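You operate a simulated robot arm through the tools that you are given. There is no shell and no other tool. Be economical: measure what you need, move in short steps, check, and stop when the job is done.

Carry out the task below with a simulated two-armed robot. There is one attempt and no reset: what you move stays moved.

Task
Stack the round grey patch labelled "29" from the top of the narrow wooden bench on top of the round grey patch that says "27". Pick up the carton marked caps with one hand, pass it to the other hand and put it on the top of the wooden bench by the bin rack. Put the strip card on the top of the long strip table. Put the flat tool box that says "65" from the top of the patch press bench on the top of the low bench and the flat tool box that says "26" on the top of the grey parts bench. Put two of the big glue pots from the top of the grey parts bench on the low shelf of the pump bench. Take the yellow scoop on the top of the pump bench and put it away on the low shelf of the rack with pegs. Take the white peg and put it on the front floor bay. Take the wooden sanding block on the top of the parts cart and put it away on the top of the repair bench. Do these in any order. Set down upright: carton marked caps, strip card, big glue pot.
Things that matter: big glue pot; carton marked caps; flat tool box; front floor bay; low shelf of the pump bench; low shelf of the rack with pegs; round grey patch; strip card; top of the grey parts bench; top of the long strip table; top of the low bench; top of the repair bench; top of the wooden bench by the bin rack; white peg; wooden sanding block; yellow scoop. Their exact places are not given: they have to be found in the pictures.

Only the result counts: the job must be done as asked and must still hold three seconds after the hand-in. Knocking over, shifting, dropping, spilling or breaking anything else fails it. A push-on lid holds only when it is set on centred and level and pressed home; a screw cap is set on level and turned clockwise until tight.

Robot
Two 7-joint arms with fingered hands on one trunk, on a base that drives. Base frame: it is fixed to the floor where the robot stands at the start and does not move with it; the origin is under the middle of the robot, x ahead of it, y to its left, z up. Units: mm, rad, N and s.
The left shoulder is at the start at [99, 128, 1086], the right one opposite. Places, roughly: big glue pot [3250, 6500, 750]; carton marked caps [-5250, -1750, 1250]; flat tool box [3000, 4500, 750]; front floor bay (22x30 cm) [1220, 7180, 620]; low shelf of the pump bench [600, 5600, 200]; low shelf of the rack with pegs (104x19 cm) [-2420, -860, 520]; round grey patch [750, -250, 750]; strip card [4750, 2500, 750]; top of the grey parts bench [3200, 6600, 800]; top of the long strip table [1700, 400, 800]; top of the low bench [4900, 3100, 600]; top of the repair bench [-5500, 1800, 800]; top of the wooden bench by the bin rack [-5200, 800, 800]; white peg (4x4x5 cm) [800, 6300, 800]; wooden sanding block (6x10x4 cm) [-3800, 200, 600]; yellow scoop (13x8x19 cm) [900, 6200, 900]. Payload 5 kg a hand.
The tool frame of a hand sits at the grasp point between the pads (the TCP): z along the fingers, y along the line on which they close. The tips reach 37 mm beyond it. Largest opening 124 mm; the body of the gripper starts 43 mm behind the TCP. The gripper is a hand of 3 fingers: y runs from the thumb to the fingers, the wrist lies at [-21, -116, -203] in the tool frame, and closing takes about 1.5 s.
Orientation is told as [roll, pitch, yaw] about the base's x, y, z axes, in that order, counted from this pose: with the fingers straight down and the wrist toward the robot, the tool's x, y and z point along [0, 1, 0], [1, 0, 0] and [0, 0, -1] of the base frame.

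Tools
- The arms move only by the tool nudge_tool. It takes "left_increments", "right_increments" or both (then of equal length, played together; a hand with none holds still); each is a list of rows, each a list of 7 numbers: the turn, a rotation vector about the tool's x, y, z in rad, then the shift along the tool's x, y, z in cm, then the opening, from 0 (shut) to 1 (fully open). In form: [[ax, ay, az, x, y, z, grip], ...]. A call has 1 to 12 rows; each row is the pose to reach, as a shift and turn from the pose commanded when the call began, along the tool's axes at that moment. Rows are played at 5 a second. More than 50 mm and 0.15 rad between two rows, or a gripper value outside its range, and nothing of the call is played. A pose out of reach is approached as far as the arm can. The call stops where the force on the tool passes 40 N (or 10 N more than at its start, if that is more) or the arm is blocked; 0.2 s more then pass. Each finger travels about 45 mm/s and halts on what it meets, pressing with about 23 N; the grip force reading is that of the motor and also rises with nothing between the fingers. The clock runs only during rows and for 0.2 s after the last one: add rows that repeat a pose to give the fingers time. It gives the time, the measured TCP pose, the force on the tool (base axes), the opening and the grip force at its end, in the units of the frame above (readings bear some noise), with the torque about the TCP (base axes, N m) and any sound that the robot's microphone picked up.
- Cameras (640 x 400 px; columns grow to the right, rows downward): "scene" is now at [258.7, -41.8, 1258.2]; the picture's right is [-0.46, -0.89, 0.00], its down [-0.41, 0.21, -0.89] and it looks along [0.79, -0.41, -0.46] (base axes); focal length 251 px, centre (320, 200). "left" rides on the left gripper at [-72, -104, -154] in its tool frame; the picture's right is [-0.83, -0.26, 0.49], its down [0.51, -0.72, 0.47] and it looks along [0.23, 0.64, 0.73] (tool axes); focal length 243 px, centre (320, 200). "right" rides on the right gripper at [72, -104, -154] in its tool frame; the picture's right is [-0.83, 0.26, -0.49], its down [-0.51, -0.72, 0.47] and it looks along [-0.23, 0.64, 0.73] (tool axes); focal length 243 px, centre (320, 200).
- snapshot(camera): a new picture of that camera. No time passes.
- lift_body(by): slides the trunk up (or, below 0, down) by that many mm; the arms and the scene camera ride with it, the base frame stays. It gives what a move gives, with no picture.
- base_move(legs): drives the robot by 1 to 6 legs, each [ahead, left, turn to the left] in mm, mm and rad, along the robot's own axes; the way and the turn of a leg run together, so that a leg with both is an arc; at most 1500 mm and 3.142 rad a leg. The arms and the cameras ride along, it lands a little off, and it stops where it bumps. It gives what a move gives.
- grasp_type(shape, hand): the hand has 3 fingers and takes this shape, open, in about a second: jaw (thumb against the fingers, like two jaws); tri (thumb and two fingers); tip (a fingertip pinch); poke (one finger out to press); point (the index stretched); flat (the hand flat); cup (the hand cupped); fist (a fist). The gripper value then closes the fingers along that shape, each until it touches; the sizes above hold for jaw. It gives what a move gives, with no picture.
- aim_head(pan, tilt): turns the head with the scene camera to pan (to the left, within 1.396 rad either way) and tilt (down, from -0.506 to 1.204), counted from straight ahead of the robot. It gives what a move gives.
- measure_at(camera, pixels): for up to 12 pixels [column, row] of the newest picture of that camera ("zoom" is the newest enlarged one), the place [x, y, z] in the base frame of the surface seen there, good to about 2 mm. No time passes.
- inspect(camera, box): a new picture of the part [left, top, right, bottom] of that camera's present view, enlarged. No time passes.
- finish_job(): hands the job in; it is judged then, once.

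Go step by step. Measure first, check grasps and placings, and put right what went wrong. The budget is 357 turns and 306 pictures, counting those below and the enlarged ones. Unless the task says otherwise, let go and move clear before handing in, and close with one line.

The tools are called by a JSON object that holds its "name" and its "arguments". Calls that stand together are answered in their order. nudge_tool: Moves the arms, as the interface text tells. Its arguments: {"type":"object","properties":{"left_increments":{"type":"array"},"right_increments":{"type":"array"}},"required":[]} The other tools are called the same way: lift_body (by) slides the trunk up or down; grasp_type (shape, hand) gives the hand a shape; base_move (legs) drives the base; aim_head (pan, tilt) turns the head that bears the scene camera; snapshot (camera) takes a picture; measure_at (camera, pixels) gives the place of the surface under pixels of a picture; inspect (camera, box) takes an enlarged picture of a part of a camera's view; finish_job () hands the job in.

At the start:

```text
clock: 0.0
left_ee_pos: [807.5, -19.0, 1050.1]
left_ee_rot: [0.001, -0.001, 0.0]
left_contact_force: [-0.2, 0.3, 0.0]
left_moment: [0.0, -0.01, -0.01]
left_width: 123.3
left_finger_force: 0.0
left_shape: jaw
right_ee_pos: [559.4, -614.4, 1026.0]
right_ee_rot: [0.001, -0.001, 0.0]
right_contact_force: [-0.2, -0.7, -0.9]
right_moment: [0.0, 0.0, 0.02]
right_width: 123.5
right_finger_force: 0.1
right_shape: jaw
trunk travel left (down, up): [-275.0, 288.0]
robot x, y, heading: [3.4, -2.3, -0.001]
head pan, tilt: [-0.48, 0.475]
```

scene: 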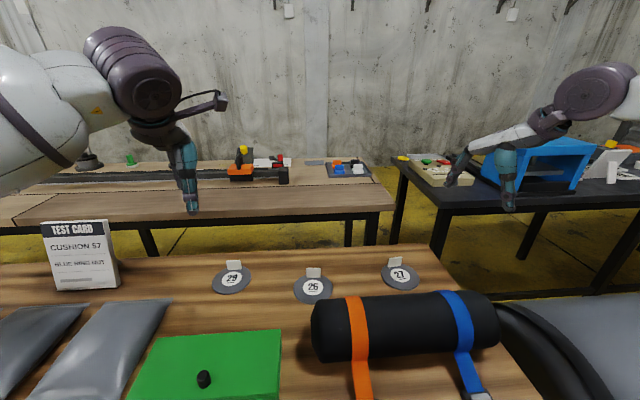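
right: 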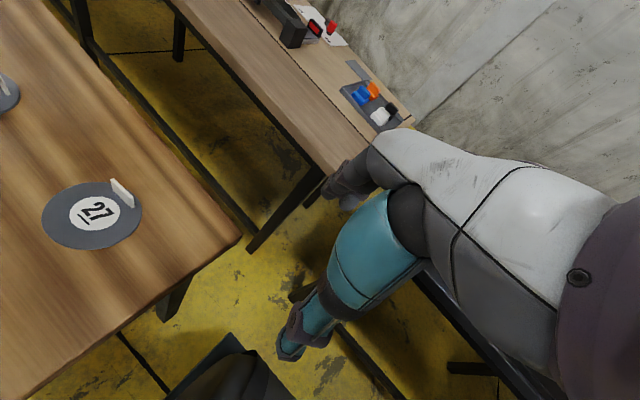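
left: 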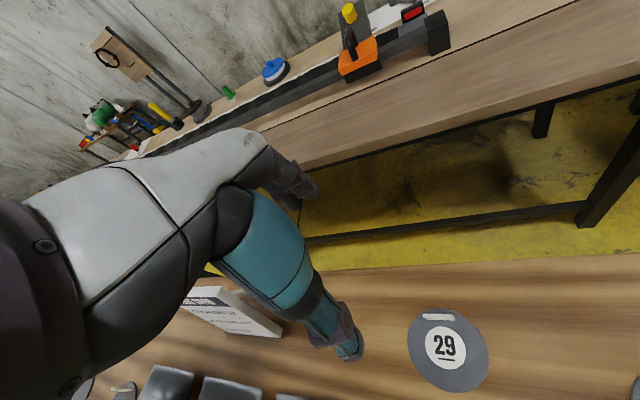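

The scene shows patches 29 at (231,280) and 27 at (399,276), each with a small tab at its rear. I'll measure both and zoom in.

{"name": "inspect", "arguments": {"camera": "scene", "box": [200, 240, 440, 320]}}

{"name": "measure_at", "arguments": {"camera": "scene", "pixels": [[231, 280], [233, 264], [213, 282], [250, 279], [231, 292], [399, 276], [399, 261], [383, 277], [417, 277], [402, 288], [200, 262], [285, 268]]}}

{"name": "snapshot", "arguments": {"camera": "left"}}

```text
2.67 times, centred on (320, 280) of scene
```

zoom: 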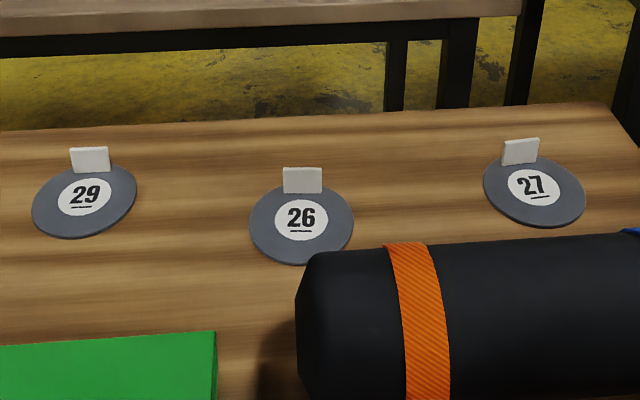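

```text
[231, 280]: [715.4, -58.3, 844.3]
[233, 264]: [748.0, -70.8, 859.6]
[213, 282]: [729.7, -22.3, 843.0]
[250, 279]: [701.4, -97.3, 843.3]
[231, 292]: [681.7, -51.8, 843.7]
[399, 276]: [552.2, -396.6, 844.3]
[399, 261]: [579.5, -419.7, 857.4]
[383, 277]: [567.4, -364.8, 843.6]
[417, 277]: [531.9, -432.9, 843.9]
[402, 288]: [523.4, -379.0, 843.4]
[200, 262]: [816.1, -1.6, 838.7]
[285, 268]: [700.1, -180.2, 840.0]
```

```text
301 pictures are left
```

left: 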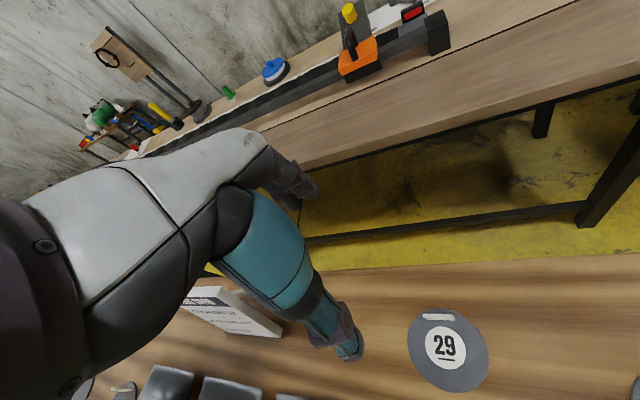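

{"name": "inspect", "arguments": {"camera": "left", "box": [390, 290, 510, 400]}}

{"name": "measure_at", "arguments": {"camera": "left", "pixels": [[445, 348], [424, 318], [454, 317], [439, 318], [438, 309], [409, 345], [487, 350], [461, 389], [435, 384], [470, 318], [412, 325]]}}

{"name": "inspect", "arguments": {"camera": "right", "box": [30, 160, 160, 260]}}

{"name": "measure_at", "arguments": {"camera": "zoom", "pixels": [[320, 200]]}}

```text
3.64 times, centred on (450, 345) of left
```

zoom: 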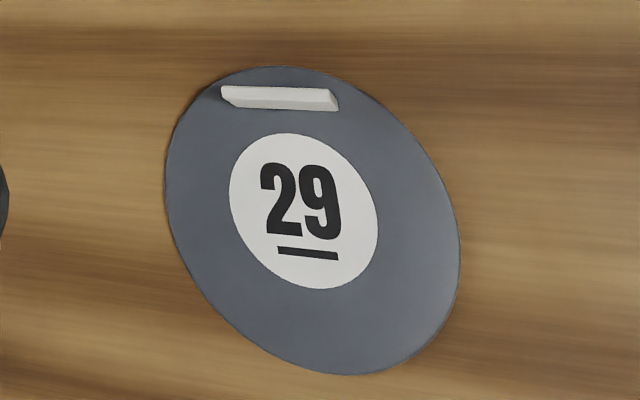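

```text
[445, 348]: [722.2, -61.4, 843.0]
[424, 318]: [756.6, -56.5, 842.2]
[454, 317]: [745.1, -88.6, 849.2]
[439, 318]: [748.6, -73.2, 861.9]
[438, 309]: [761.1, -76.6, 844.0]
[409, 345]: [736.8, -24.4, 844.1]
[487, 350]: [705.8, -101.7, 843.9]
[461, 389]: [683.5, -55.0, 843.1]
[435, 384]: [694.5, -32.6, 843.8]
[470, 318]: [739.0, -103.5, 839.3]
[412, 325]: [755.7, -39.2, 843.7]
```

```text
4.00 times, centred on (95, 210) of right
```

zoom: 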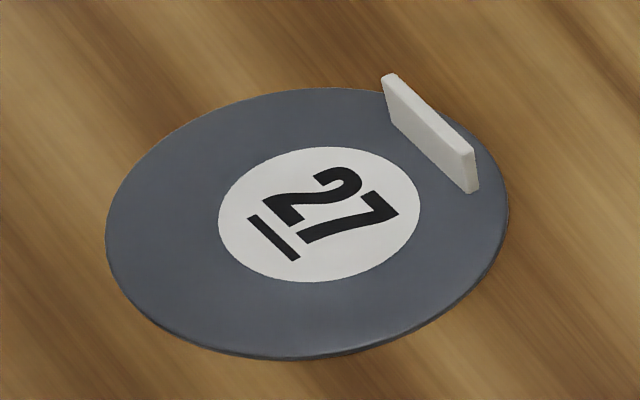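

```text
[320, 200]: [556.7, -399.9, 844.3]
```

Patch 29 centre is about (721,-63), with its tab at (749,-73) facing about -20°. Patch 27 is centred near (554,-399), and its tab needs a more precise measurement. I'll move the left hand away and bring the right hand over tab 29.

{"name": "measure_at", "arguments": {"camera": "zoom", "pixels": [[390, 76], [472, 150], [430, 112], [428, 150], [106, 225], [508, 205], [310, 88], [290, 357], [320, 215]]}}

{"name": "nudge_tool", "arguments": {"right_increments": [[0, 0, 0.029, 4.508, 1.583, 0, 0.5], [0, 0, 0.058, 9.016, 3.166, 0, 0.5], [0, 0, 0.087, 13.52, 4.75, 0, 0.5], [0, 0, 0.116, 18.03, 6.33, 0, 0.5], [0, 0, 0.145, 22.54, 7.92, 0, 0.5], [0, 0, 0.174, 27.05, 9.5, 0, 0.5], [0, 0, 0.203, 31.56, 11.08, 0, 0.5], [0, 0, 0.232, 36.06, 12.66, 0, 0.5], [0, 0, 0.261, 40.57, 14.25, 0, 0.5], [0, 0, 0.29, 45.08, 15.83, 0, 0.5], [0, 0, 0.32, 49.59, 17.41, 0, 0.5], [0, 0, 0.35, 54.1, 19.0, 0, 0.5]], "left_increments": [[0, 0, 0, 3, 0, 0, 1], [0, 0, 0, 6, 0, 0, 1], [0, 0, 0, 9, 0, 0, 1], [0, 0, 0, 12, 0, 0, 1], [0, 0, 0, 15, 0, 0, 1], [0, 0, 0, 18, 0, 0, 1], [0, 0, 0, 21, 0, 0, 1], [0, 0, 0, 24, 0, 0, 1], [0, 0, 0, 27, 0, 0, 1], [0, 0, 0, 30, 0, 0, 1], [0, 0, 0, 33, 0, 0, 1], [0, 0, 0, 36, 0, 0, 1]]}}

```text
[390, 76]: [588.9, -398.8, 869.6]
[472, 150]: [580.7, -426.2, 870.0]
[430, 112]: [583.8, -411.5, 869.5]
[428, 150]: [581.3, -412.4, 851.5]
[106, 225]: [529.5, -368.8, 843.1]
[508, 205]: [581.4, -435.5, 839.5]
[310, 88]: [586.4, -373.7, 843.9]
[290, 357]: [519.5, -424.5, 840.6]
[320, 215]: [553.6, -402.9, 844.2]
```

```text
clock: 2.6
left_ee_pos: [809.2, 344.9, 1045.3]
left_ee_rot: [0.0, 0.003, 0.0]
left_contact_force: [0.4, -0.9, -0.4]
left_moment: [-0.01, 0.01, 0.01]
left_width: 123.7
left_finger_force: 0.1
left_shape: jaw
right_ee_pos: [751.5, -70.1, 1024.7]
right_ee_rot: [0.0, 0.002, -0.352]
right_contact_force: [1.6, -0.3, 1.1]
right_moment: [-0.07, 0.07, 0.0]
right_width: 62.6
right_finger_force: 0.0
right_shape: jaw
trunk travel left (down, up): [-275.0, 288.0]
robot x, y, heading: [-0.8, 4.7, 0.0]
head pan, tilt: [-0.48, 0.475]
```

Tab 27 is centred at (584,-412) with its top at z 870, and disc centre 27 is about (555,-403). The right hand is now above tab 29, so I'll look through both cameras.

{"name": "snapshot", "arguments": {"camera": "right"}}

{"name": "inspect", "arguments": {"camera": "scene", "box": [180, 180, 300, 310]}}

```text
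298 pictures are left
```

right: 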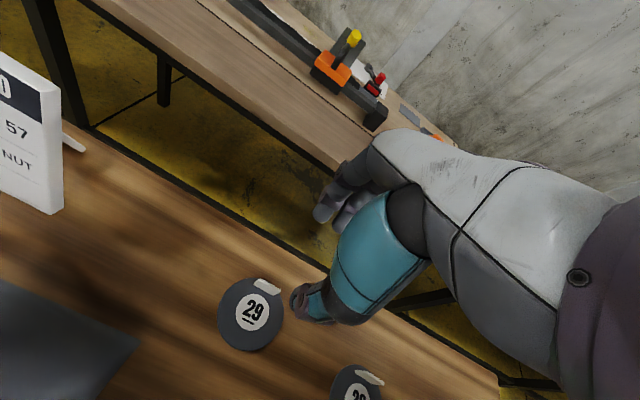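

```text
3.08 times, centred on (240, 245) of scene
```

zoom: 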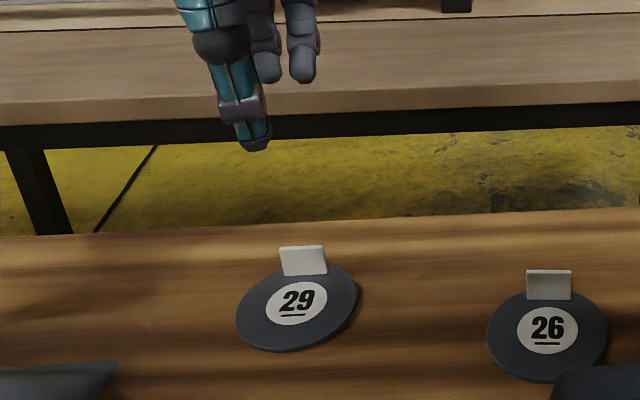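

{"name": "measure_at", "arguments": {"camera": "right", "pixels": [[258, 280], [277, 291], [267, 285], [268, 288], [252, 312]]}}

{"name": "measure_at", "arguments": {"camera": "zoom", "pixels": [[283, 252], [324, 248], [304, 251], [304, 265], [253, 147], [269, 78], [304, 78]]}}

```text
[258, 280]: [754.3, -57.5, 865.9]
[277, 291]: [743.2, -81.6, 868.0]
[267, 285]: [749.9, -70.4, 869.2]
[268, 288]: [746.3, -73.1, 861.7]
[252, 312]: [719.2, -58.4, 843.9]
```

```text
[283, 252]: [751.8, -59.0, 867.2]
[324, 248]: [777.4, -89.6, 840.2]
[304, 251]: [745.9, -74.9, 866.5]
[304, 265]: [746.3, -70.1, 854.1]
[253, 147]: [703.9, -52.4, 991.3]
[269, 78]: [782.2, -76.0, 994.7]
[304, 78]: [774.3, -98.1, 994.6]
```

Tab 29 is centred at (749,-70) and faces about -25°. I'll descend 138 mm so the tips sit about 4 mm above the disc.

{"name": "nudge_tool", "arguments": {"right_increments": [[0, 0, 0.03, 0, -0.1, 4, 0.4], [0, 0, 0.07, -0.05, -0.2, 8, 0.4], [0, 0, 0.07, -0.05, -0.2, 12, 0.4], [0, 0, 0.07, -0.05, -0.2, 13.9, 0.4], [0, 0, 0.07, -0.05, -0.2, 13.9, 0.4]]}}

{"name": "inspect", "arguments": {"camera": "scene", "box": [180, 200, 300, 310]}}

{"name": "inspect", "arguments": {"camera": "right", "box": [200, 170, 440, 330]}}

```text
clock: 3.8
left_ee_pos: [807.2, 342.1, 1049.8]
left_ee_rot: [0.0, 0.0, 0.0]
left_contact_force: [-0.9, 0.2, -0.1]
left_moment: [-0.02, -0.03, 0.0]
left_width: 123.6
left_finger_force: 0.0
left_shape: jaw
right_ee_pos: [746.1, -72.5, 886.1]
right_ee_rot: [0.001, 0.001, -0.421]
right_contact_force: [0.6, -0.2, 0.2]
right_moment: [0.0, 0.02, 0.0]
right_width: 50.0
right_finger_force: 0.1
right_shape: jaw
trunk travel left (down, up): [-275.0, 288.0]
robot x, y, heading: [-1.9, 2.3, -0.003]
head pan, tilt: [-0.48, 0.475]
```

```text
3.64 times, centred on (240, 255) of scene
```

zoom: 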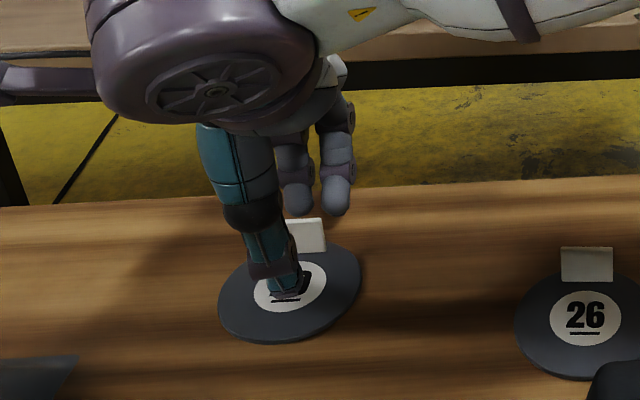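

```text
2.50 times, centred on (320, 250) of right
```

zoom: 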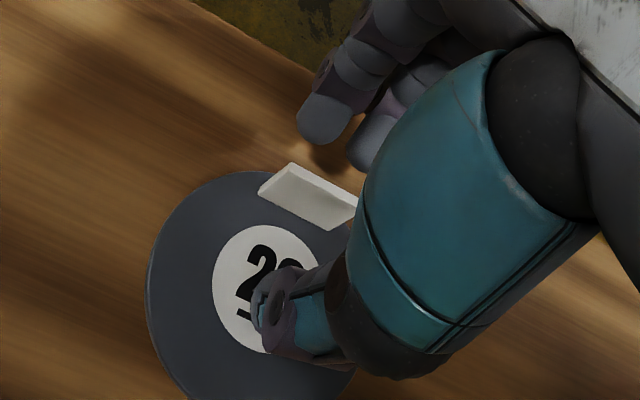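

The thumb is in front of the tab and both fingers are behind it, so I'll close.

{"name": "nudge_tool", "arguments": {"right_increments": [[0, 0, 0, 0, 0, 0, 0.2], [0, 0, 0, 0, 0, 0, 0], [0, 0, 0, 0, 0, 0, 0], [0, 0, 0, 0, 0, 0, 0], [0, 0, 0, 0, 0, 0, 0], [0, 0, 0, 0, 0, 0, 0], [0, 0, 0, 0, 0, 0, 0]]}}

{"name": "inspect", "arguments": {"camera": "scene", "box": [180, 200, 300, 310]}}

```text
clock: 5.4
left_ee_pos: [807.9, 341.9, 1049.0]
left_ee_rot: [0.0, 0.001, -0.002]
left_contact_force: [-0.1, 0.7, -0.7]
left_moment: [0.02, 0.02, -0.01]
left_width: 123.6
left_finger_force: 0.0
left_shape: jaw
right_ee_pos: [745.4, -73.1, 886.9]
right_ee_rot: [-0.001, 0.001, -0.419]
right_contact_force: [0.1, -0.6, -0.1]
right_moment: [-0.03, 0.0, 0.03]
right_width: 0.0
right_finger_force: 23.3
right_shape: jaw
trunk travel left (down, up): [-275.0, 288.0]
robot x, y, heading: [0.8, -2.9, -0.003]
head pan, tilt: [-0.48, 0.475]
```

```text
3.64 times, centred on (240, 255) of scene
```

zoom: 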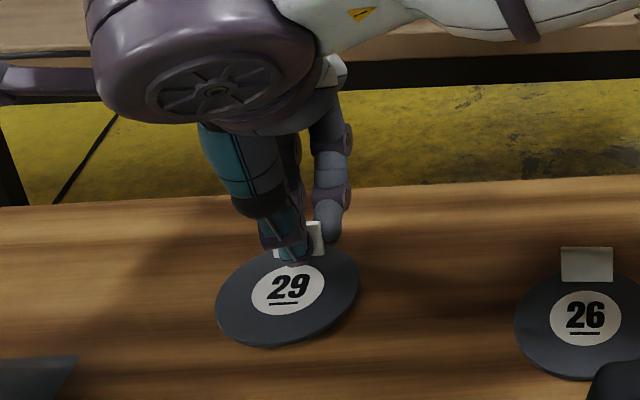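

The opening reads 0, but the thumb touches the tab. I'll lift a little to test the grip.

{"name": "nudge_tool", "arguments": {"right_increments": [[0, 0, 0, 0, 0, -1.5, 0], [0, 0, 0, 0, 0, -4, 0]]}}

{"name": "inspect", "arguments": {"camera": "scene", "box": [180, 200, 300, 310]}}

{"name": "inspect", "arguments": {"camera": "right", "box": [200, 170, 440, 330]}}

```text
clock: 6.0
left_ee_pos: [806.3, 342.6, 1050.7]
left_ee_rot: [0.0, 0.0, 0.001]
left_contact_force: [-0.8, -0.1, 1.1]
left_moment: [0.01, -0.02, -0.03]
left_width: 123.6
left_finger_force: 0.0
left_shape: jaw
right_ee_pos: [744.0, -73.3, 927.6]
right_ee_rot: [0.0, 0.003, -0.418]
right_contact_force: [0.2, -0.2, 0.2]
right_moment: [0.0, -0.04, 0.02]
right_width: 0.0
right_finger_force: 22.8
right_shape: jaw
trunk travel left (down, up): [-275.0, 288.0]
robot x, y, heading: [-3.8, 0.4, -0.001]
head pan, tilt: [-0.48, 0.475]
```

```text
3.64 times, centred on (240, 255) of scene
```

zoom: 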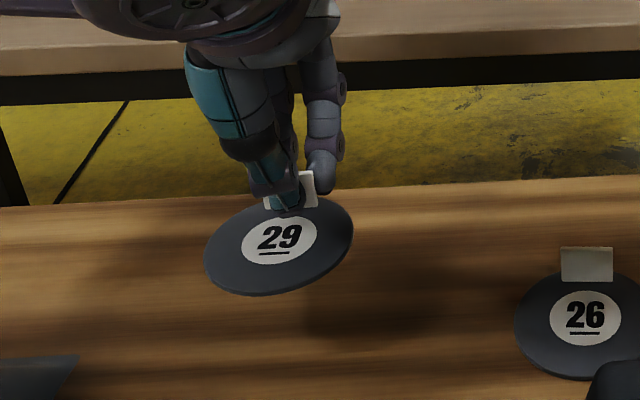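

```text
2.50 times, centred on (320, 250) of right
```

zoom: 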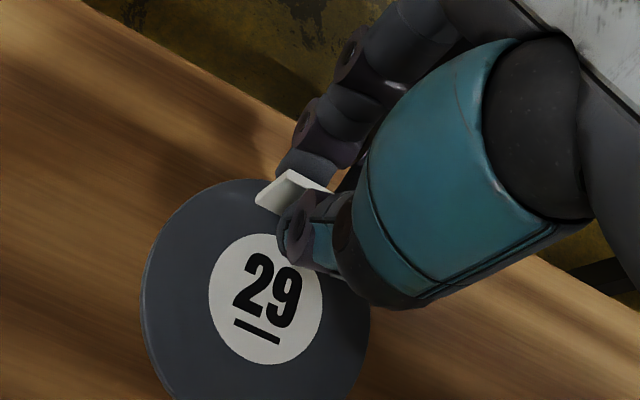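

The patch lifts, so it's held. I'll measure its offset from the hand and its tilt.

{"name": "measure_at", "arguments": {"camera": "zoom", "pixels": [[266, 300], [290, 172], [270, 200], [152, 260], [230, 182], [340, 300], [330, 380], [200, 380]]}}

```text
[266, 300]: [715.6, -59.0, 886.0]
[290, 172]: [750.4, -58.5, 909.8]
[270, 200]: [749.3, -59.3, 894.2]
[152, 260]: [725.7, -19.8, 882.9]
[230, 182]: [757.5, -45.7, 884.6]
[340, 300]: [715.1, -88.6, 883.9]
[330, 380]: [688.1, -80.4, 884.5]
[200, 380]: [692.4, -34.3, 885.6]
```

Held level, with the disc centre 30 mm on the thumb side of the TCP. Before placing on 27, offset away from its tab, I'll check how close the black roll is.

{"name": "snapshot", "arguments": {"camera": "scene"}}

{"name": "measure_at", "arguments": {"camera": "scene", "pixels": [[340, 302], [380, 298], [420, 296], [480, 294], [350, 320], [402, 290], [315, 325], [455, 293]]}}

```text
291 pictures are left
```

scene: 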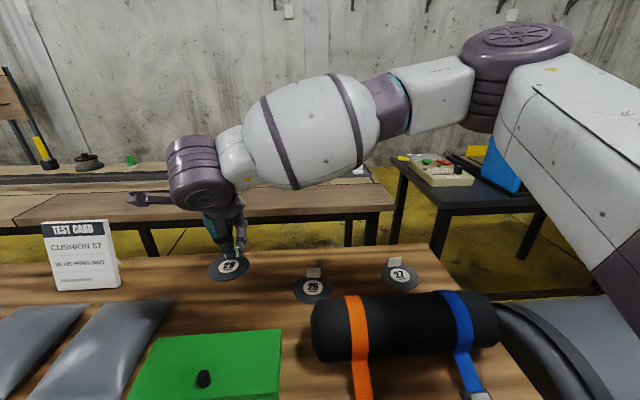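

```text
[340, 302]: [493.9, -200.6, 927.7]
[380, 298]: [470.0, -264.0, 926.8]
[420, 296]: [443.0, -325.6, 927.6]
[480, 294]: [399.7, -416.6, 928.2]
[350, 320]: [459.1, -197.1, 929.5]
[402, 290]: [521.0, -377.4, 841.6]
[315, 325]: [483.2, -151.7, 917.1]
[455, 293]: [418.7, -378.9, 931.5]
```

The roll is well clear. I'll raise the patch and carry it above 27, with the hand turned to yaw 0.76 and offset 17 mm from 27's tab.

{"name": "nudge_tool", "arguments": {"right_increments": [[0, 0, 0, 0, 0, -3.5, 0], [0, 0, -0.1, -2, -0.25, -6, 0], [0, 0, -0.22, -5.7, -0.7, -6, 0], [0, 0, -0.34, -9.6, -1.2, -6, 0], [0, 0, -0.46, -13.5, -1.67, -6, 0], [0, 0, -0.58, -17.4, -2.15, -6, 0], [0, 0, -0.7, -21.3, -2.63, -6, 0], [0, 0, -0.82, -25.2, -3.1, -6, 0], [0, 0, -0.94, -29, -3.6, -6, 0], [0, 0, -1.06, -32.5, -4.0, -6, 0], [0, 0, -1.178, -35.3, -4.37, -6, 0], [0, 0, -1.178, -35.3, -4.37, -6, 0]]}}

{"name": "snapshot", "arguments": {"camera": "right"}}

{"name": "inspect", "arguments": {"camera": "scene", "box": [320, 200, 480, 300]}}

```text
clock: 8.8
left_ee_pos: [807.1, 341.0, 1049.3]
left_ee_rot: [0.0, 0.0, 0.0]
left_contact_force: [0.0, -0.2, 0.1]
left_moment: [-0.02, 0.0, -0.03]
left_width: 123.5
left_finger_force: 0.1
left_shape: jaw
right_ee_pos: [558.7, -291.0, 1154.7]
right_ee_rot: [-0.283, -0.219, 0.768]
right_contact_force: [-0.6, -0.7, -0.1]
right_moment: [0.04, 0.01, -0.05]
right_width: 0.1
right_finger_force: 22.7
right_shape: jaw
right hand out of reach, approached as far as the arm can: row 10, 11, 12
trunk travel left (down, up): [-275.0, 288.0]
robot x, y, heading: [-0.9, -1.7, -0.002]
head pan, tilt: [-0.48, 0.475]
stopped in row 12 (right hand): the arm was blocked; the commanded pose is now the measured one
```

```text
290 pictures are left
```

right: 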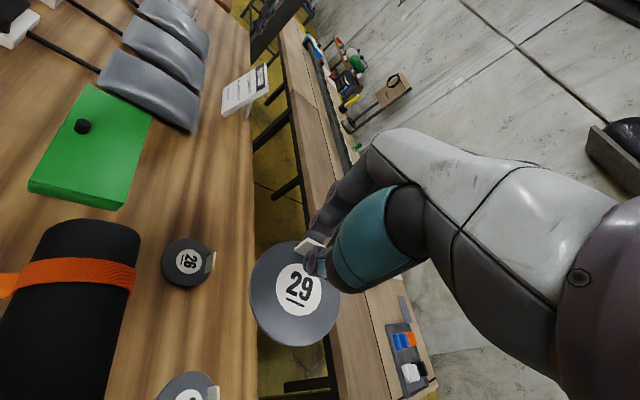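

```text
4.00 times, centred on (400, 250) of scene
```

zoom: 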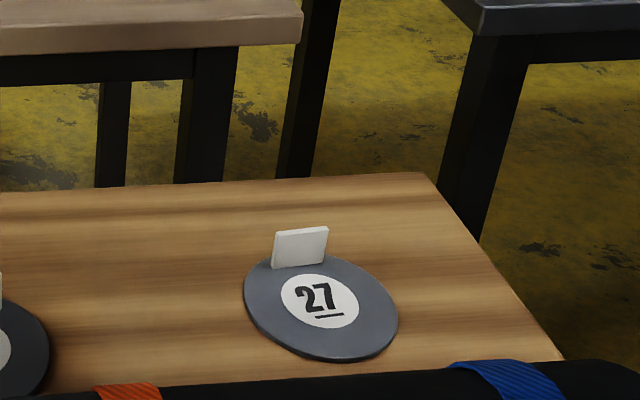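

The wrist turn is out of reach from here, so the arm stopped high, with the patch still held. Backing the base off would help, so I'll look around first.

{"name": "aim_head", "arguments": {"pan": -1.396, "tilt": 0.45}}

{"name": "snapshot", "arguments": {"camera": "scene"}}

{"name": "aim_head", "arguments": {"pan": 1.396, "tilt": 0.45}}

{"name": "snapshot", "arguments": {"camera": "scene"}}

```text
clock: 10.0
left_ee_pos: [807.7, 341.3, 1050.3]
left_ee_rot: [0.0, -0.002, -0.001]
left_contact_force: [1.1, 0.1, -0.3]
left_moment: [0.01, -0.01, 0.01]
left_width: 123.4
left_finger_force: 0.2
left_shape: jaw
right_ee_pos: [558.0, -290.5, 1155.1]
right_ee_rot: [-0.284, -0.219, 0.769]
right_contact_force: [0.9, -0.1, -0.6]
right_moment: [0.04, -0.01, -0.02]
right_width: 0.0
right_finger_force: 23.0
right_shape: jaw
trunk travel left (down, up): [-275.0, 288.0]
robot x, y, heading: [2.8, 1.7, -0.001]
head pan, tilt: [-1.396, 0.45]
```

```text
288 pictures are left
```

scene: 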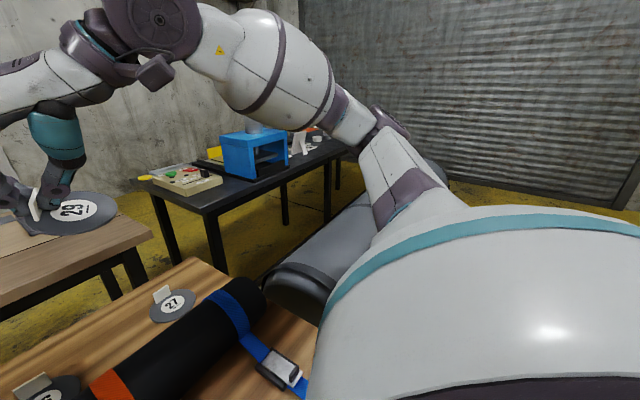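

```text
clock: 12.5
left_ee_pos: [807.0, 340.6, 1049.8]
left_ee_rot: [-0.001, 0.0, 0.0]
left_contact_force: [0.3, -0.1, 0.3]
left_moment: [0.03, -0.02, 0.0]
left_width: 123.7
left_finger_force: 0.2
left_shape: jaw
right_ee_pos: [559.3, -291.2, 1155.1]
right_ee_rot: [-0.281, -0.22, 0.768]
right_contact_force: [0.7, 0.1, -0.9]
right_moment: [0.01, -0.01, 0.01]
right_width: 0.1
right_finger_force: 23.1
right_shape: jaw
trunk travel left (down, up): [-275.0, 288.0]
robot x, y, heading: [-0.5, 3.6, 0.001]
head pan, tilt: [1.396, 0.45]
```

```text
287 pictures are left
```

scene: 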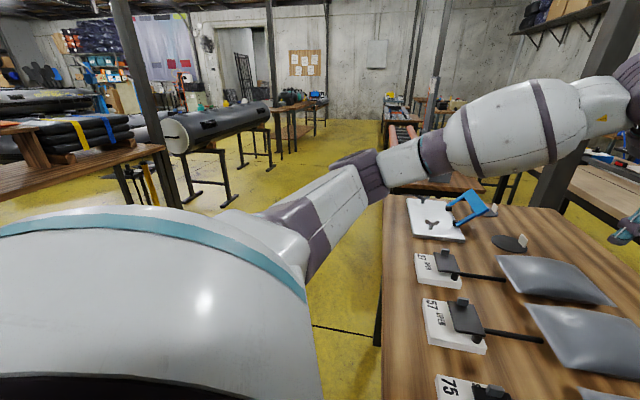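

{"name": "measure_at", "arguments": {"camera": "scene", "pixels": [[163, 148], [20, 195], [180, 205], [255, 115], [295, 108], [390, 150], [385, 205], [350, 105], [380, 330], [470, 180], [545, 200], [240, 300]]}}

{"name": "base_move", "arguments": {"legs": [[-140, 0, 0]]}}

```text
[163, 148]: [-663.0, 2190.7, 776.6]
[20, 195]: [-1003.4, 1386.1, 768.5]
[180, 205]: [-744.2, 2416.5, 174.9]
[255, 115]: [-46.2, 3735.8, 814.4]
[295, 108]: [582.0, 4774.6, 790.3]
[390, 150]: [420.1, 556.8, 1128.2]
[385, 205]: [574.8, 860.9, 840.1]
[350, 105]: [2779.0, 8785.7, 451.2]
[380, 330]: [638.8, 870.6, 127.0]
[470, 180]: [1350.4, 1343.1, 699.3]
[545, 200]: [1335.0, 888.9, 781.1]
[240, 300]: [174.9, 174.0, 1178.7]
```

```text
clock: 13.8
left_ee_pos: [670.1, 341.1, 1048.5]
left_ee_rot: [-0.001, 0.001, -0.001]
left_contact_force: [0.2, -0.4, -0.5]
left_moment: [0.01, 0.02, -0.03]
left_width: 123.6
left_finger_force: 0.2
left_shape: jaw
right_ee_pos: [422.2, -291.2, 1156.0]
right_ee_rot: [-0.284, -0.219, 0.767]
right_contact_force: [0.3, 0.7, -0.9]
right_moment: [0.01, -0.01, -0.02]
right_width: 0.0
right_finger_force: 22.9
right_shape: jaw
trunk travel left (down, up): [-275.0, 288.0]
robot x, y, heading: [-139.6, -0.9, 0.001]
head pan, tilt: [1.396, 0.45]
```

Backed off fine. I'll now level the hand and bring it above the target.

{"name": "nudge_tool", "arguments": {"right_increments": [[0.055, 0.07, -0.008, -1.7, 0.0, 3.5, 0], [0.11, 0.14, -0.016, -3.4, 0, 7, 0], [0.165, 0.21, -0.023, -5.1, 0, 10.6, 0], [0.22, 0.283, -0.031, -6.8, 0, 14.1, 0], [0.22, 0.283, -0.031, -8.6, 0.05, 17.7, 0], [0.22, 0.283, -0.031, -10.3, 0.06, 21.2, 0], [0.22, 0.283, -0.031, -10.3, 0.06, 21.2, 0]]}}

{"name": "snapshot", "arguments": {"camera": "right"}}

{"name": "aim_head", "arguments": {"pan": -0.5, "tilt": 0.45}}

{"name": "snapshot", "arguments": {"camera": "scene"}}

```text
clock: 15.4
left_ee_pos: [669.1, 340.6, 1049.6]
left_ee_rot: [0.001, 0.0, 0.001]
left_contact_force: [-0.6, -0.2, 0.4]
left_moment: [0.0, 0.01, -0.03]
left_width: 123.6
left_finger_force: 0.0
left_shape: jaw
right_ee_pos: [519.9, -276.2, 992.3]
right_ee_rot: [-0.006, 0.009, 0.711]
right_contact_force: [-0.4, -0.4, -0.3]
right_moment: [-0.01, -0.04, -0.05]
right_width: 0.2
right_finger_force: 22.7
right_shape: jaw
right hand out of reach, approached as far as the arm can: row 1, 2, 3, 4, 5, 6, 7
trunk travel left (down, up): [-275.0, 288.0]
robot x, y, heading: [-134.0, 0.5, -0.004]
head pan, tilt: [1.396, 0.45]
```

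```text
286 pictures are left
```

right: 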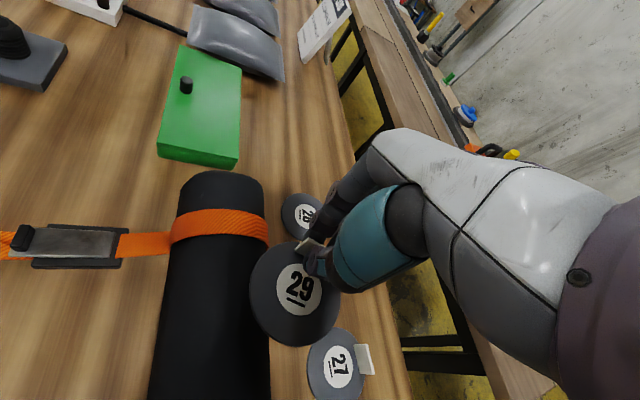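

```text
clock: 17.2
left_ee_pos: [668.2, 341.2, 1048.7]
left_ee_rot: [0.001, 0.0, 0.0]
left_contact_force: [-0.8, -0.3, -0.3]
left_moment: [-0.02, 0.01, 0.0]
left_width: 123.5
left_finger_force: 0.0
left_shape: jaw
right_ee_pos: [519.7, -274.9, 991.4]
right_ee_rot: [-0.005, 0.01, 0.712]
right_contact_force: [1.0, 0.4, -1.4]
right_moment: [0.02, -0.02, 0.01]
right_width: 0.0
right_finger_force: 23.1
right_shape: jaw
trunk travel left (down, up): [-275.0, 288.0]
robot x, y, heading: [-139.2, 1.4, -0.004]
head pan, tilt: [-0.499, 0.45]
```

```text
285 pictures are left
```

scene: 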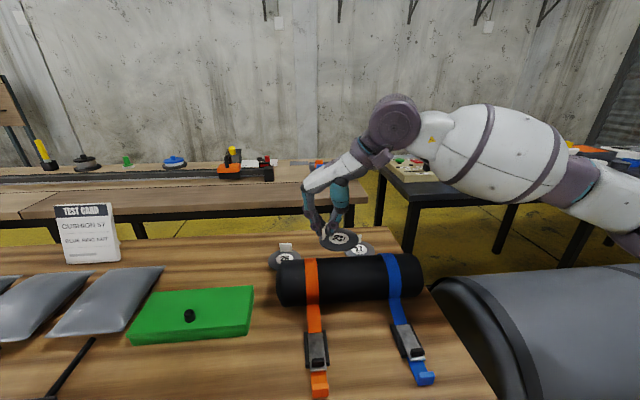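

The arm reached (520,-275) at yaw 0.71, about 41 mm and 103 mm short, so shifting the base the same amount would finish it. I'll check clearance to the grey tube on the right.

{"name": "measure_at", "arguments": {"camera": "scene", "pixels": [[445, 290], [490, 370], [520, 395], [600, 300], [560, 390], [488, 399], [400, 260], [95, 390]]}}

{"name": "aim_head", "arguments": {"pan": -1.0, "tilt": 1.1}}

{"name": "snapshot", "arguments": {"camera": "scene"}}

```text
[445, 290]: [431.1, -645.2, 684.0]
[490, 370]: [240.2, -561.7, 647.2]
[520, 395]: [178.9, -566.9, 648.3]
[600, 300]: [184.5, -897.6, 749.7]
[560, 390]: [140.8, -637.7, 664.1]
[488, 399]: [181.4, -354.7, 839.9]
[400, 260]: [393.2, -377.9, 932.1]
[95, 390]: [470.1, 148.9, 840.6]
```

```text
clock: 18.3
left_ee_pos: [670.1, 338.8, 1049.4]
left_ee_rot: [0.0, 0.0, -0.001]
left_contact_force: [0.3, 0.0, 0.7]
left_moment: [0.0, -0.04, 0.04]
left_width: 123.5
left_finger_force: 0.1
left_shape: jaw
right_ee_pos: [519.8, -276.2, 991.9]
right_ee_rot: [-0.006, 0.007, 0.713]
right_contact_force: [0.0, -0.2, -0.8]
right_moment: [0.02, -0.01, 0.01]
right_width: 0.0
right_finger_force: 22.8
right_shape: jaw
trunk travel left (down, up): [-275.0, 288.0]
robot x, y, heading: [-138.5, 1.1, 0.001]
head pan, tilt: [-1.0, 1.1]
```

```text
284 pictures are left
```

scene: 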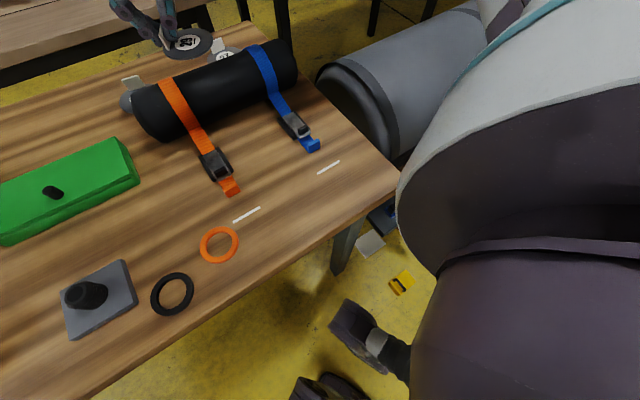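

{"name": "measure_at", "arguments": {"camera": "scene", "pixels": [[402, 283], [370, 243], [385, 218], [358, 330], [395, 370], [325, 385], [340, 265], [390, 150]]}}

```text
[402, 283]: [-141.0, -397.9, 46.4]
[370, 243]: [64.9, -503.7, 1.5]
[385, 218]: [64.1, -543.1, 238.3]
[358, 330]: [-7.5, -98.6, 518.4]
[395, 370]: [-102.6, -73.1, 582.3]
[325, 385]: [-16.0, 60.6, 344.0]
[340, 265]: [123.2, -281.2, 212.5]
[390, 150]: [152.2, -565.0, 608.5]
```

There's a small yellow thing near the base on the right, so I won't strafe. I'll turn right 0.14 rad and go 91 mm ahead instead. First I'll reset the commanded pose to the reachable one, a bit higher.

{"name": "nudge_tool", "arguments": {"right_increments": [[0, 0, 0.02, 3.4, 1.35, -1, 0], [0, 0, 0.03, 6.8, 2.7, -2, 0], [0, 0, 0.05, 10.2, 4.06, -3, 0], [0, 0, 0.05, 10.2, 4.06, -3, 0]]}}

{"name": "base_move", "arguments": {"legs": [[0, 0, -0.14]]}}

```text
clock: 18.8
left_ee_pos: [669.6, 340.9, 1050.0]
left_ee_rot: [0.003, -0.001, 0.0]
left_contact_force: [-0.2, -0.5, 0.3]
left_moment: [0.02, -0.01, 0.0]
left_width: 123.7
left_finger_force: 0.1
left_shape: jaw
right_ee_pos: [500.7, -231.6, 964.6]
right_ee_rot: [0.038, 0.059, 0.681]
right_contact_force: [5.6, -0.1, 11.4]
right_moment: [0.11, -0.16, -0.02]
right_width: 0.0
right_finger_force: 23.2
right_shape: jaw
trunk travel left (down, up): [-275.0, 288.0]
robot x, y, heading: [-140.8, -0.7, -0.0]
head pan, tilt: [-1.0, 1.1]
stopped in row 2 (right hand): the force on the tool passed its limit at 65 N (the readings are from after the stop); the commanded pose is now the measured one
```

```text
clock: 19.8
left_ee_pos: [709.6, 226.8, 1049.5]
left_ee_rot: [0.0, 0.001, -0.138]
left_contact_force: [0.1, -0.6, 1.1]
left_moment: [0.01, 0.02, 0.01]
left_width: 123.7
left_finger_force: 0.0
left_shape: jaw
right_ee_pos: [463.2, -317.2, 961.4]
right_ee_rot: [0.039, 0.06, 0.546]
right_contact_force: [12.5, -5.2, 23.6]
right_moment: [-0.12, -0.3, 0.06]
right_width: 0.0
right_finger_force: 22.6
right_shape: jaw
trunk travel left (down, up): [-275.0, 288.0]
robot x, y, heading: [-141.8, -2.1, -0.142]
head pan, tilt: [-1.0, 1.1]
```

The hand dipped and the patch touched the roll (force 23 N up). I'll lift straight away and look.

{"name": "nudge_tool", "arguments": {"right_increments": [[0, 0, 0, 0, 0, -2, 0], [0, 0, 0, 0, 0, -5, 0], [0, 0, 0, 0, 0, -7, 0]]}}

{"name": "aim_head", "arguments": {"pan": -0.5, "tilt": 0.6}}

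{"name": "snapshot", "arguments": {"camera": "scene"}}

{"name": "snapshot", "arguments": {"camera": "right"}}

```text
clock: 20.6
left_ee_pos: [707.4, 227.5, 1049.3]
left_ee_rot: [-0.001, 0.001, -0.137]
left_contact_force: [0.6, -0.1, 0.0]
left_moment: [-0.02, 0.0, -0.03]
left_width: 123.5
left_finger_force: 0.0
left_shape: jaw
right_ee_pos: [468.3, -315.0, 1031.4]
right_ee_rot: [0.038, 0.06, 0.543]
right_contact_force: [0.2, -0.4, -0.8]
right_moment: [0.03, -0.01, -0.01]
right_width: 0.0
right_finger_force: 23.3
right_shape: jaw
trunk travel left (down, up): [-275.0, 288.0]
robot x, y, heading: [-137.3, -1.9, -0.133]
head pan, tilt: [-1.0, 1.1]
```

```text
clock: 21.5
left_ee_pos: [708.1, 227.9, 1048.3]
left_ee_rot: [0.0, 0.001, -0.139]
left_contact_force: [-0.8, -0.7, 0.3]
left_moment: [0.04, 0.0, -0.02]
left_width: 123.7
left_finger_force: 0.2
left_shape: jaw
right_ee_pos: [469.9, -315.1, 1031.3]
right_ee_rot: [0.041, 0.061, 0.546]
right_contact_force: [0.3, 0.4, 0.8]
right_moment: [0.0, -0.04, -0.01]
right_width: 0.0
right_finger_force: 22.8
right_shape: jaw
trunk travel left (down, up): [-275.0, 288.0]
robot x, y, heading: [-138.3, -2.0, -0.137]
head pan, tilt: [-0.499, 0.6]
```

```text
283 pictures are left
```

scene: 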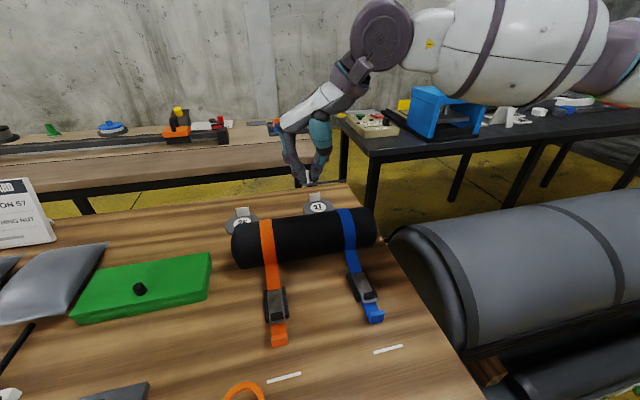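

```text
282 pictures are left
```

right: 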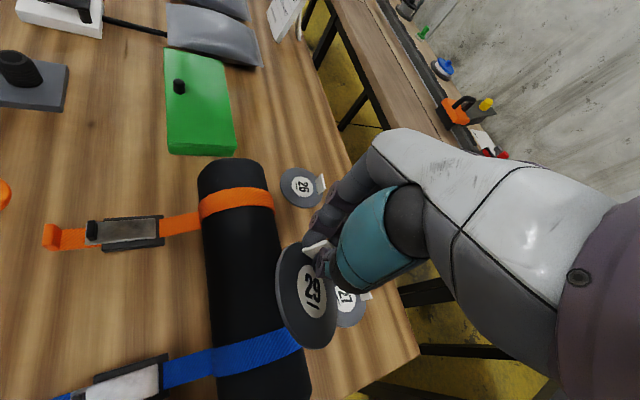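

{"name": "measure_at", "arguments": {"camera": "scene", "pixels": [[240, 225], [232, 248], [265, 220], [345, 209], [370, 208], [318, 207], [319, 196], [242, 221]]}}

{"name": "measure_at", "arguments": {"camera": "right", "pixels": [[312, 291], [290, 262], [285, 300], [310, 345], [330, 318], [320, 247], [300, 205], [312, 285]]}}

```text
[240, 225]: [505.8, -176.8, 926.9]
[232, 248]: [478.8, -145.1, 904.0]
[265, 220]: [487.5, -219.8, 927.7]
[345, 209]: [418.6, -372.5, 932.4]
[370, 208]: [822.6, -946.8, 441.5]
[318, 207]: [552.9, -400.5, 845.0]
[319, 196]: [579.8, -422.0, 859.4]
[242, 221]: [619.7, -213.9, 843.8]
```

```text
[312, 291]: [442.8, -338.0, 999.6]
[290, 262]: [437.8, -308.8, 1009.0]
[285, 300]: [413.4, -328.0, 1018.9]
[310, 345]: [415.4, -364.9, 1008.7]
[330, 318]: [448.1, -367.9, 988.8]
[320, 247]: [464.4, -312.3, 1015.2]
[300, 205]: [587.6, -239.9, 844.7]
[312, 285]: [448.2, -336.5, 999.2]
```

The roll hasn't moved, but the patch has tilted about 32° in the fingers. I'll set it down on the free spot near (638,-325), let it level, and regrip.

{"name": "nudge_tool", "arguments": {"right_increments": [[-0.02, -0.01, 0, -1.9, 3.5, 0, 0], [-0.04, -0.02, 0, -3.7, 7, 0, 0], [-0.06, -0.04, 0, -5.5, 10.5, 0, 0], [-0.06, -0.04, 0, -7.3, 13.9, 0, 0], [-0.06, -0.04, 0, -9.1, 17.2, 0, 0], [-0.06, -0.04, 0, -9.1, 17.2, 4, 0], [-0.06, -0.04, 0, -9.1, 17.2, 8, 0], [-0.06, -0.04, 0, -9.1, 17.2, 11, 0], [-0.06, -0.04, 0, -9.1, 17.2, 11, 0]]}}

{"name": "snapshot", "arguments": {"camera": "right"}}

{"name": "snapshot", "arguments": {"camera": "scene"}}

```text
clock: 23.5
left_ee_pos: [708.6, 226.8, 1048.7]
left_ee_rot: [-0.001, 0.002, -0.139]
left_contact_force: [-0.4, 0.0, 0.3]
left_moment: [-0.02, -0.02, 0.01]
left_width: 123.9
left_finger_force: 0.2
left_shape: jaw
right_ee_pos: [654.4, -305.6, 906.4]
right_ee_rot: [0.0, 0.001, 0.542]
right_contact_force: [-0.7, -0.3, -2.1]
right_moment: [0.04, 0.01, 0.01]
right_width: 0.0
right_finger_force: 23.0
right_shape: jaw
right hand out of reach, approached as far as the arm can: row 5, 6
trunk travel left (down, up): [-275.0, 288.0]
robot x, y, heading: [-138.9, 2.9, -0.139]
head pan, tilt: [-0.499, 0.6]
```

```text
281 pictures are left
```

right: 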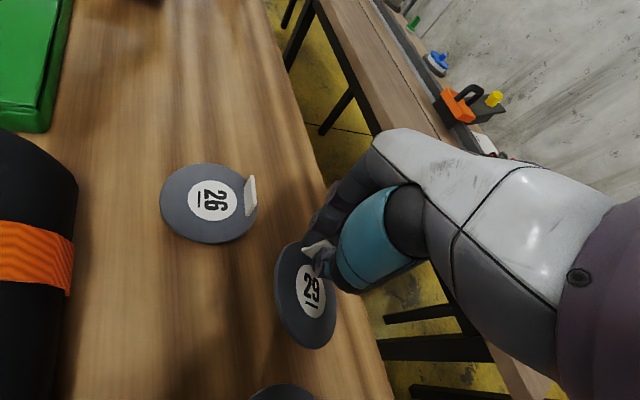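

```text
280 pictures are left
```

scene: 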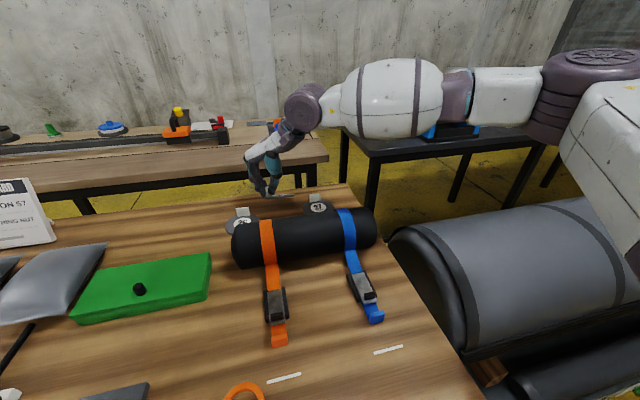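

It's just above the table near (630,-328). I'll press down gently to level it.

{"name": "nudge_tool", "arguments": {"right_increments": [[0, 0, 0, 0, 0, 0.5, 0], [0, 0, 0, 0, 0, 1.0, 0], [0, 0, 0, 0, 0, 1.5, 0], [0, 0, 0, 0, 0, 1.8, 0]]}}

{"name": "inspect", "arguments": {"camera": "right", "box": [240, 190, 400, 370]}}

```text
clock: 24.5
left_ee_pos: [707.7, 226.5, 1049.6]
left_ee_rot: [0.001, 0.0, -0.139]
left_contact_force: [-0.5, -0.9, -0.4]
left_moment: [-0.01, 0.04, -0.02]
left_width: 123.8
left_finger_force: 0.1
left_shape: jaw
right_ee_pos: [655.3, -305.4, 891.9]
right_ee_rot: [-0.001, -0.002, 0.545]
right_contact_force: [-1.8, 1.3, 10.8]
right_moment: [-0.25, -0.08, 0.02]
right_width: 0.3
right_finger_force: 23.2
right_shape: jaw
trunk travel left (down, up): [-275.0, 288.0]
robot x, y, heading: [-137.8, -1.1, -0.142]
head pan, tilt: [-0.499, 0.6]
```

```text
2.22 times, centred on (320, 280) of right
```

zoom: 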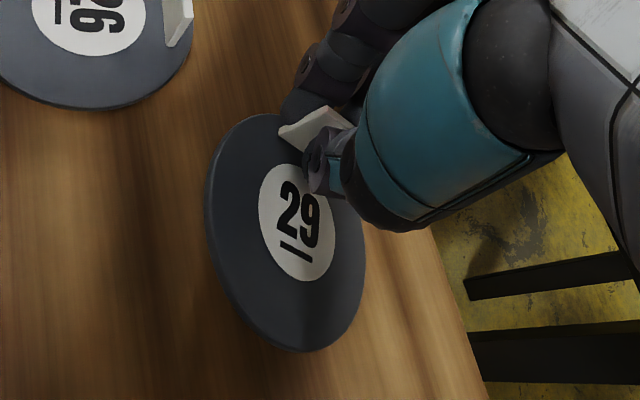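

{"name": "nudge_tool", "arguments": {"right_increments": [[0, 0, 0, 0, 0, 0, 0.1], [0, 0, 0, 0, 0, 0, 0.3], [0, 0, 0, 0, 0, 0, 0.4], [0, 0, 0, 0, 0, 0, 0.4], [0, 0, 0, 0, 0, -3, 0.4], [0, 0, 0, 0, 0, -6, 0.4]]}}

{"name": "inspect", "arguments": {"camera": "right", "box": [200, 190, 400, 370]}}

{"name": "inspect", "arguments": {"camera": "scene", "box": [200, 140, 360, 240]}}

```text
clock: 25.9
left_ee_pos: [709.7, 224.6, 1048.4]
left_ee_rot: [0.0, 0.002, -0.138]
left_contact_force: [0.4, -0.2, -0.7]
left_moment: [-0.01, 0.01, 0.03]
left_width: 123.9
left_finger_force: 0.0
left_shape: jaw
right_ee_pos: [654.9, -308.8, 947.8]
right_ee_rot: [0.001, 0.0, 0.539]
right_contact_force: [0.1, 0.2, -0.1]
right_moment: [-0.01, 0.01, 0.01]
right_width: 48.9
right_finger_force: 0.0
right_shape: jaw
trunk travel left (down, up): [-275.0, 288.0]
robot x, y, heading: [-139.6, 0.9, -0.144]
head pan, tilt: [-0.499, 0.6]
```

```text
2.22 times, centred on (300, 280) of right
```

zoom: 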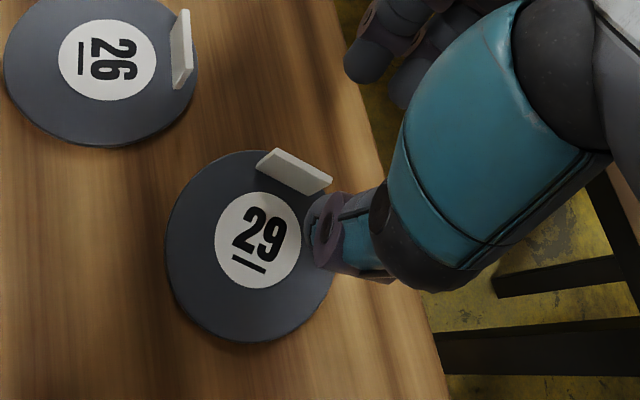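

```text
4.00 times, centred on (280, 190) of scene
```

zoom: 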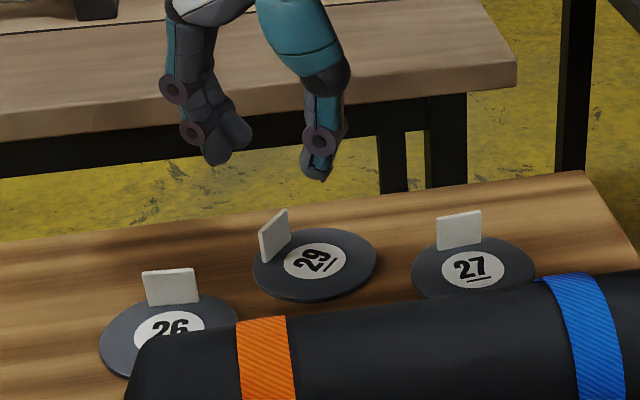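

Patch 29 lies flat. I'll measure its tab and disc.

{"name": "measure_at", "arguments": {"camera": "zoom", "pixels": [[262, 235], [287, 213], [276, 224], [315, 262], [258, 265], [375, 255], [310, 232], [308, 298]]}}

{"name": "snapshot", "arguments": {"camera": "right"}}

{"name": "measure_at", "arguments": {"camera": "right", "pixels": [[318, 258], [347, 275], [333, 266], [316, 298], [276, 305], [322, 344], [285, 275]]}}

```text
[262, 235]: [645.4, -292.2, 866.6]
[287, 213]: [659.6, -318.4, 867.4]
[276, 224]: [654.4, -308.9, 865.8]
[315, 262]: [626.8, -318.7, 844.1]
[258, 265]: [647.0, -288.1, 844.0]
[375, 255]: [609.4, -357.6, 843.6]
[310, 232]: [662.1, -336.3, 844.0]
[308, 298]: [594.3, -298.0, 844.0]
```

```text
276 pictures are left
```

right: 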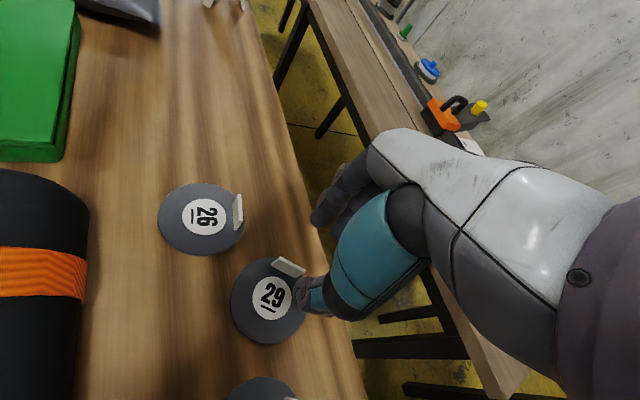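

```text
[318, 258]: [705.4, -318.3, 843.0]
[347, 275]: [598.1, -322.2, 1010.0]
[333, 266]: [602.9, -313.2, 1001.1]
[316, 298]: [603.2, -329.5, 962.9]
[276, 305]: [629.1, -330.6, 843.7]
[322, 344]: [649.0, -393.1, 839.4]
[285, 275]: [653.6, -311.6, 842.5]
```

Tab 29 is at (653,-306) facing +0.5 rad, so the hand is nearly aligned. I'll descend and grip.

{"name": "nudge_tool", "arguments": {"right_increments": [[0, 0, 0.04, 0.3, 0, 3, 0.35], [0, 0, 0.04, 0.3, 0, 6.3, 0.35], [0, 0, 0.04, 0.3, 0, 6.3, 0.2], [0, 0, 0.04, 0.3, 0, 6.3, 0], [0, 0, 0.04, 0.3, 0, 6.3, 0], [0, 0, 0.04, 0.3, 0, 6.3, 0], [0, 0, 0.04, 0.3, 0, 6.3, 0], [0, 0, 0.04, 0.3, 0, 6.3, 0], [0, 0, 0.04, 0.3, 0, 6.3, 0], [0, 0, 0.04, 0.3, 0, 4, 0], [0, 0, 0.04, 0.3, 0, 1.5, 0]]}}

{"name": "inspect", "arguments": {"camera": "right", "box": [200, 190, 400, 370]}}

{"name": "measure_at", "arguments": {"camera": "zoom", "pixels": [[290, 240]]}}

```text
clock: 28.3
left_ee_pos: [707.8, 228.2, 1050.6]
left_ee_rot: [0.001, 0.001, -0.139]
left_contact_force: [-0.9, -0.3, 0.1]
left_moment: [0.0, -0.02, -0.04]
left_width: 123.5
left_finger_force: 0.0
left_shape: jaw
right_ee_pos: [650.9, -304.5, 934.6]
right_ee_rot: [-0.002, 0.001, 0.504]
right_contact_force: [-1.4, -0.3, -0.6]
right_moment: [-0.01, -0.01, 0.01]
right_width: 0.1
right_finger_force: 22.7
right_shape: jaw
trunk travel left (down, up): [-275.0, 288.0]
robot x, y, heading: [-136.3, -1.0, -0.136]
head pan, tilt: [-0.499, 0.6]
```

```text
2.22 times, centred on (300, 280) of right
```

zoom: 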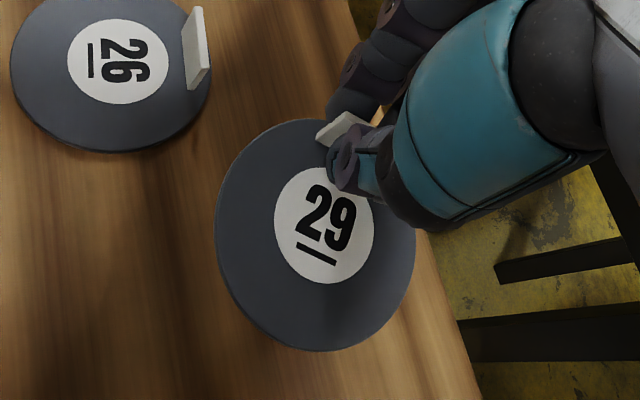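

```text
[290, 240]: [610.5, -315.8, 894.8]
```

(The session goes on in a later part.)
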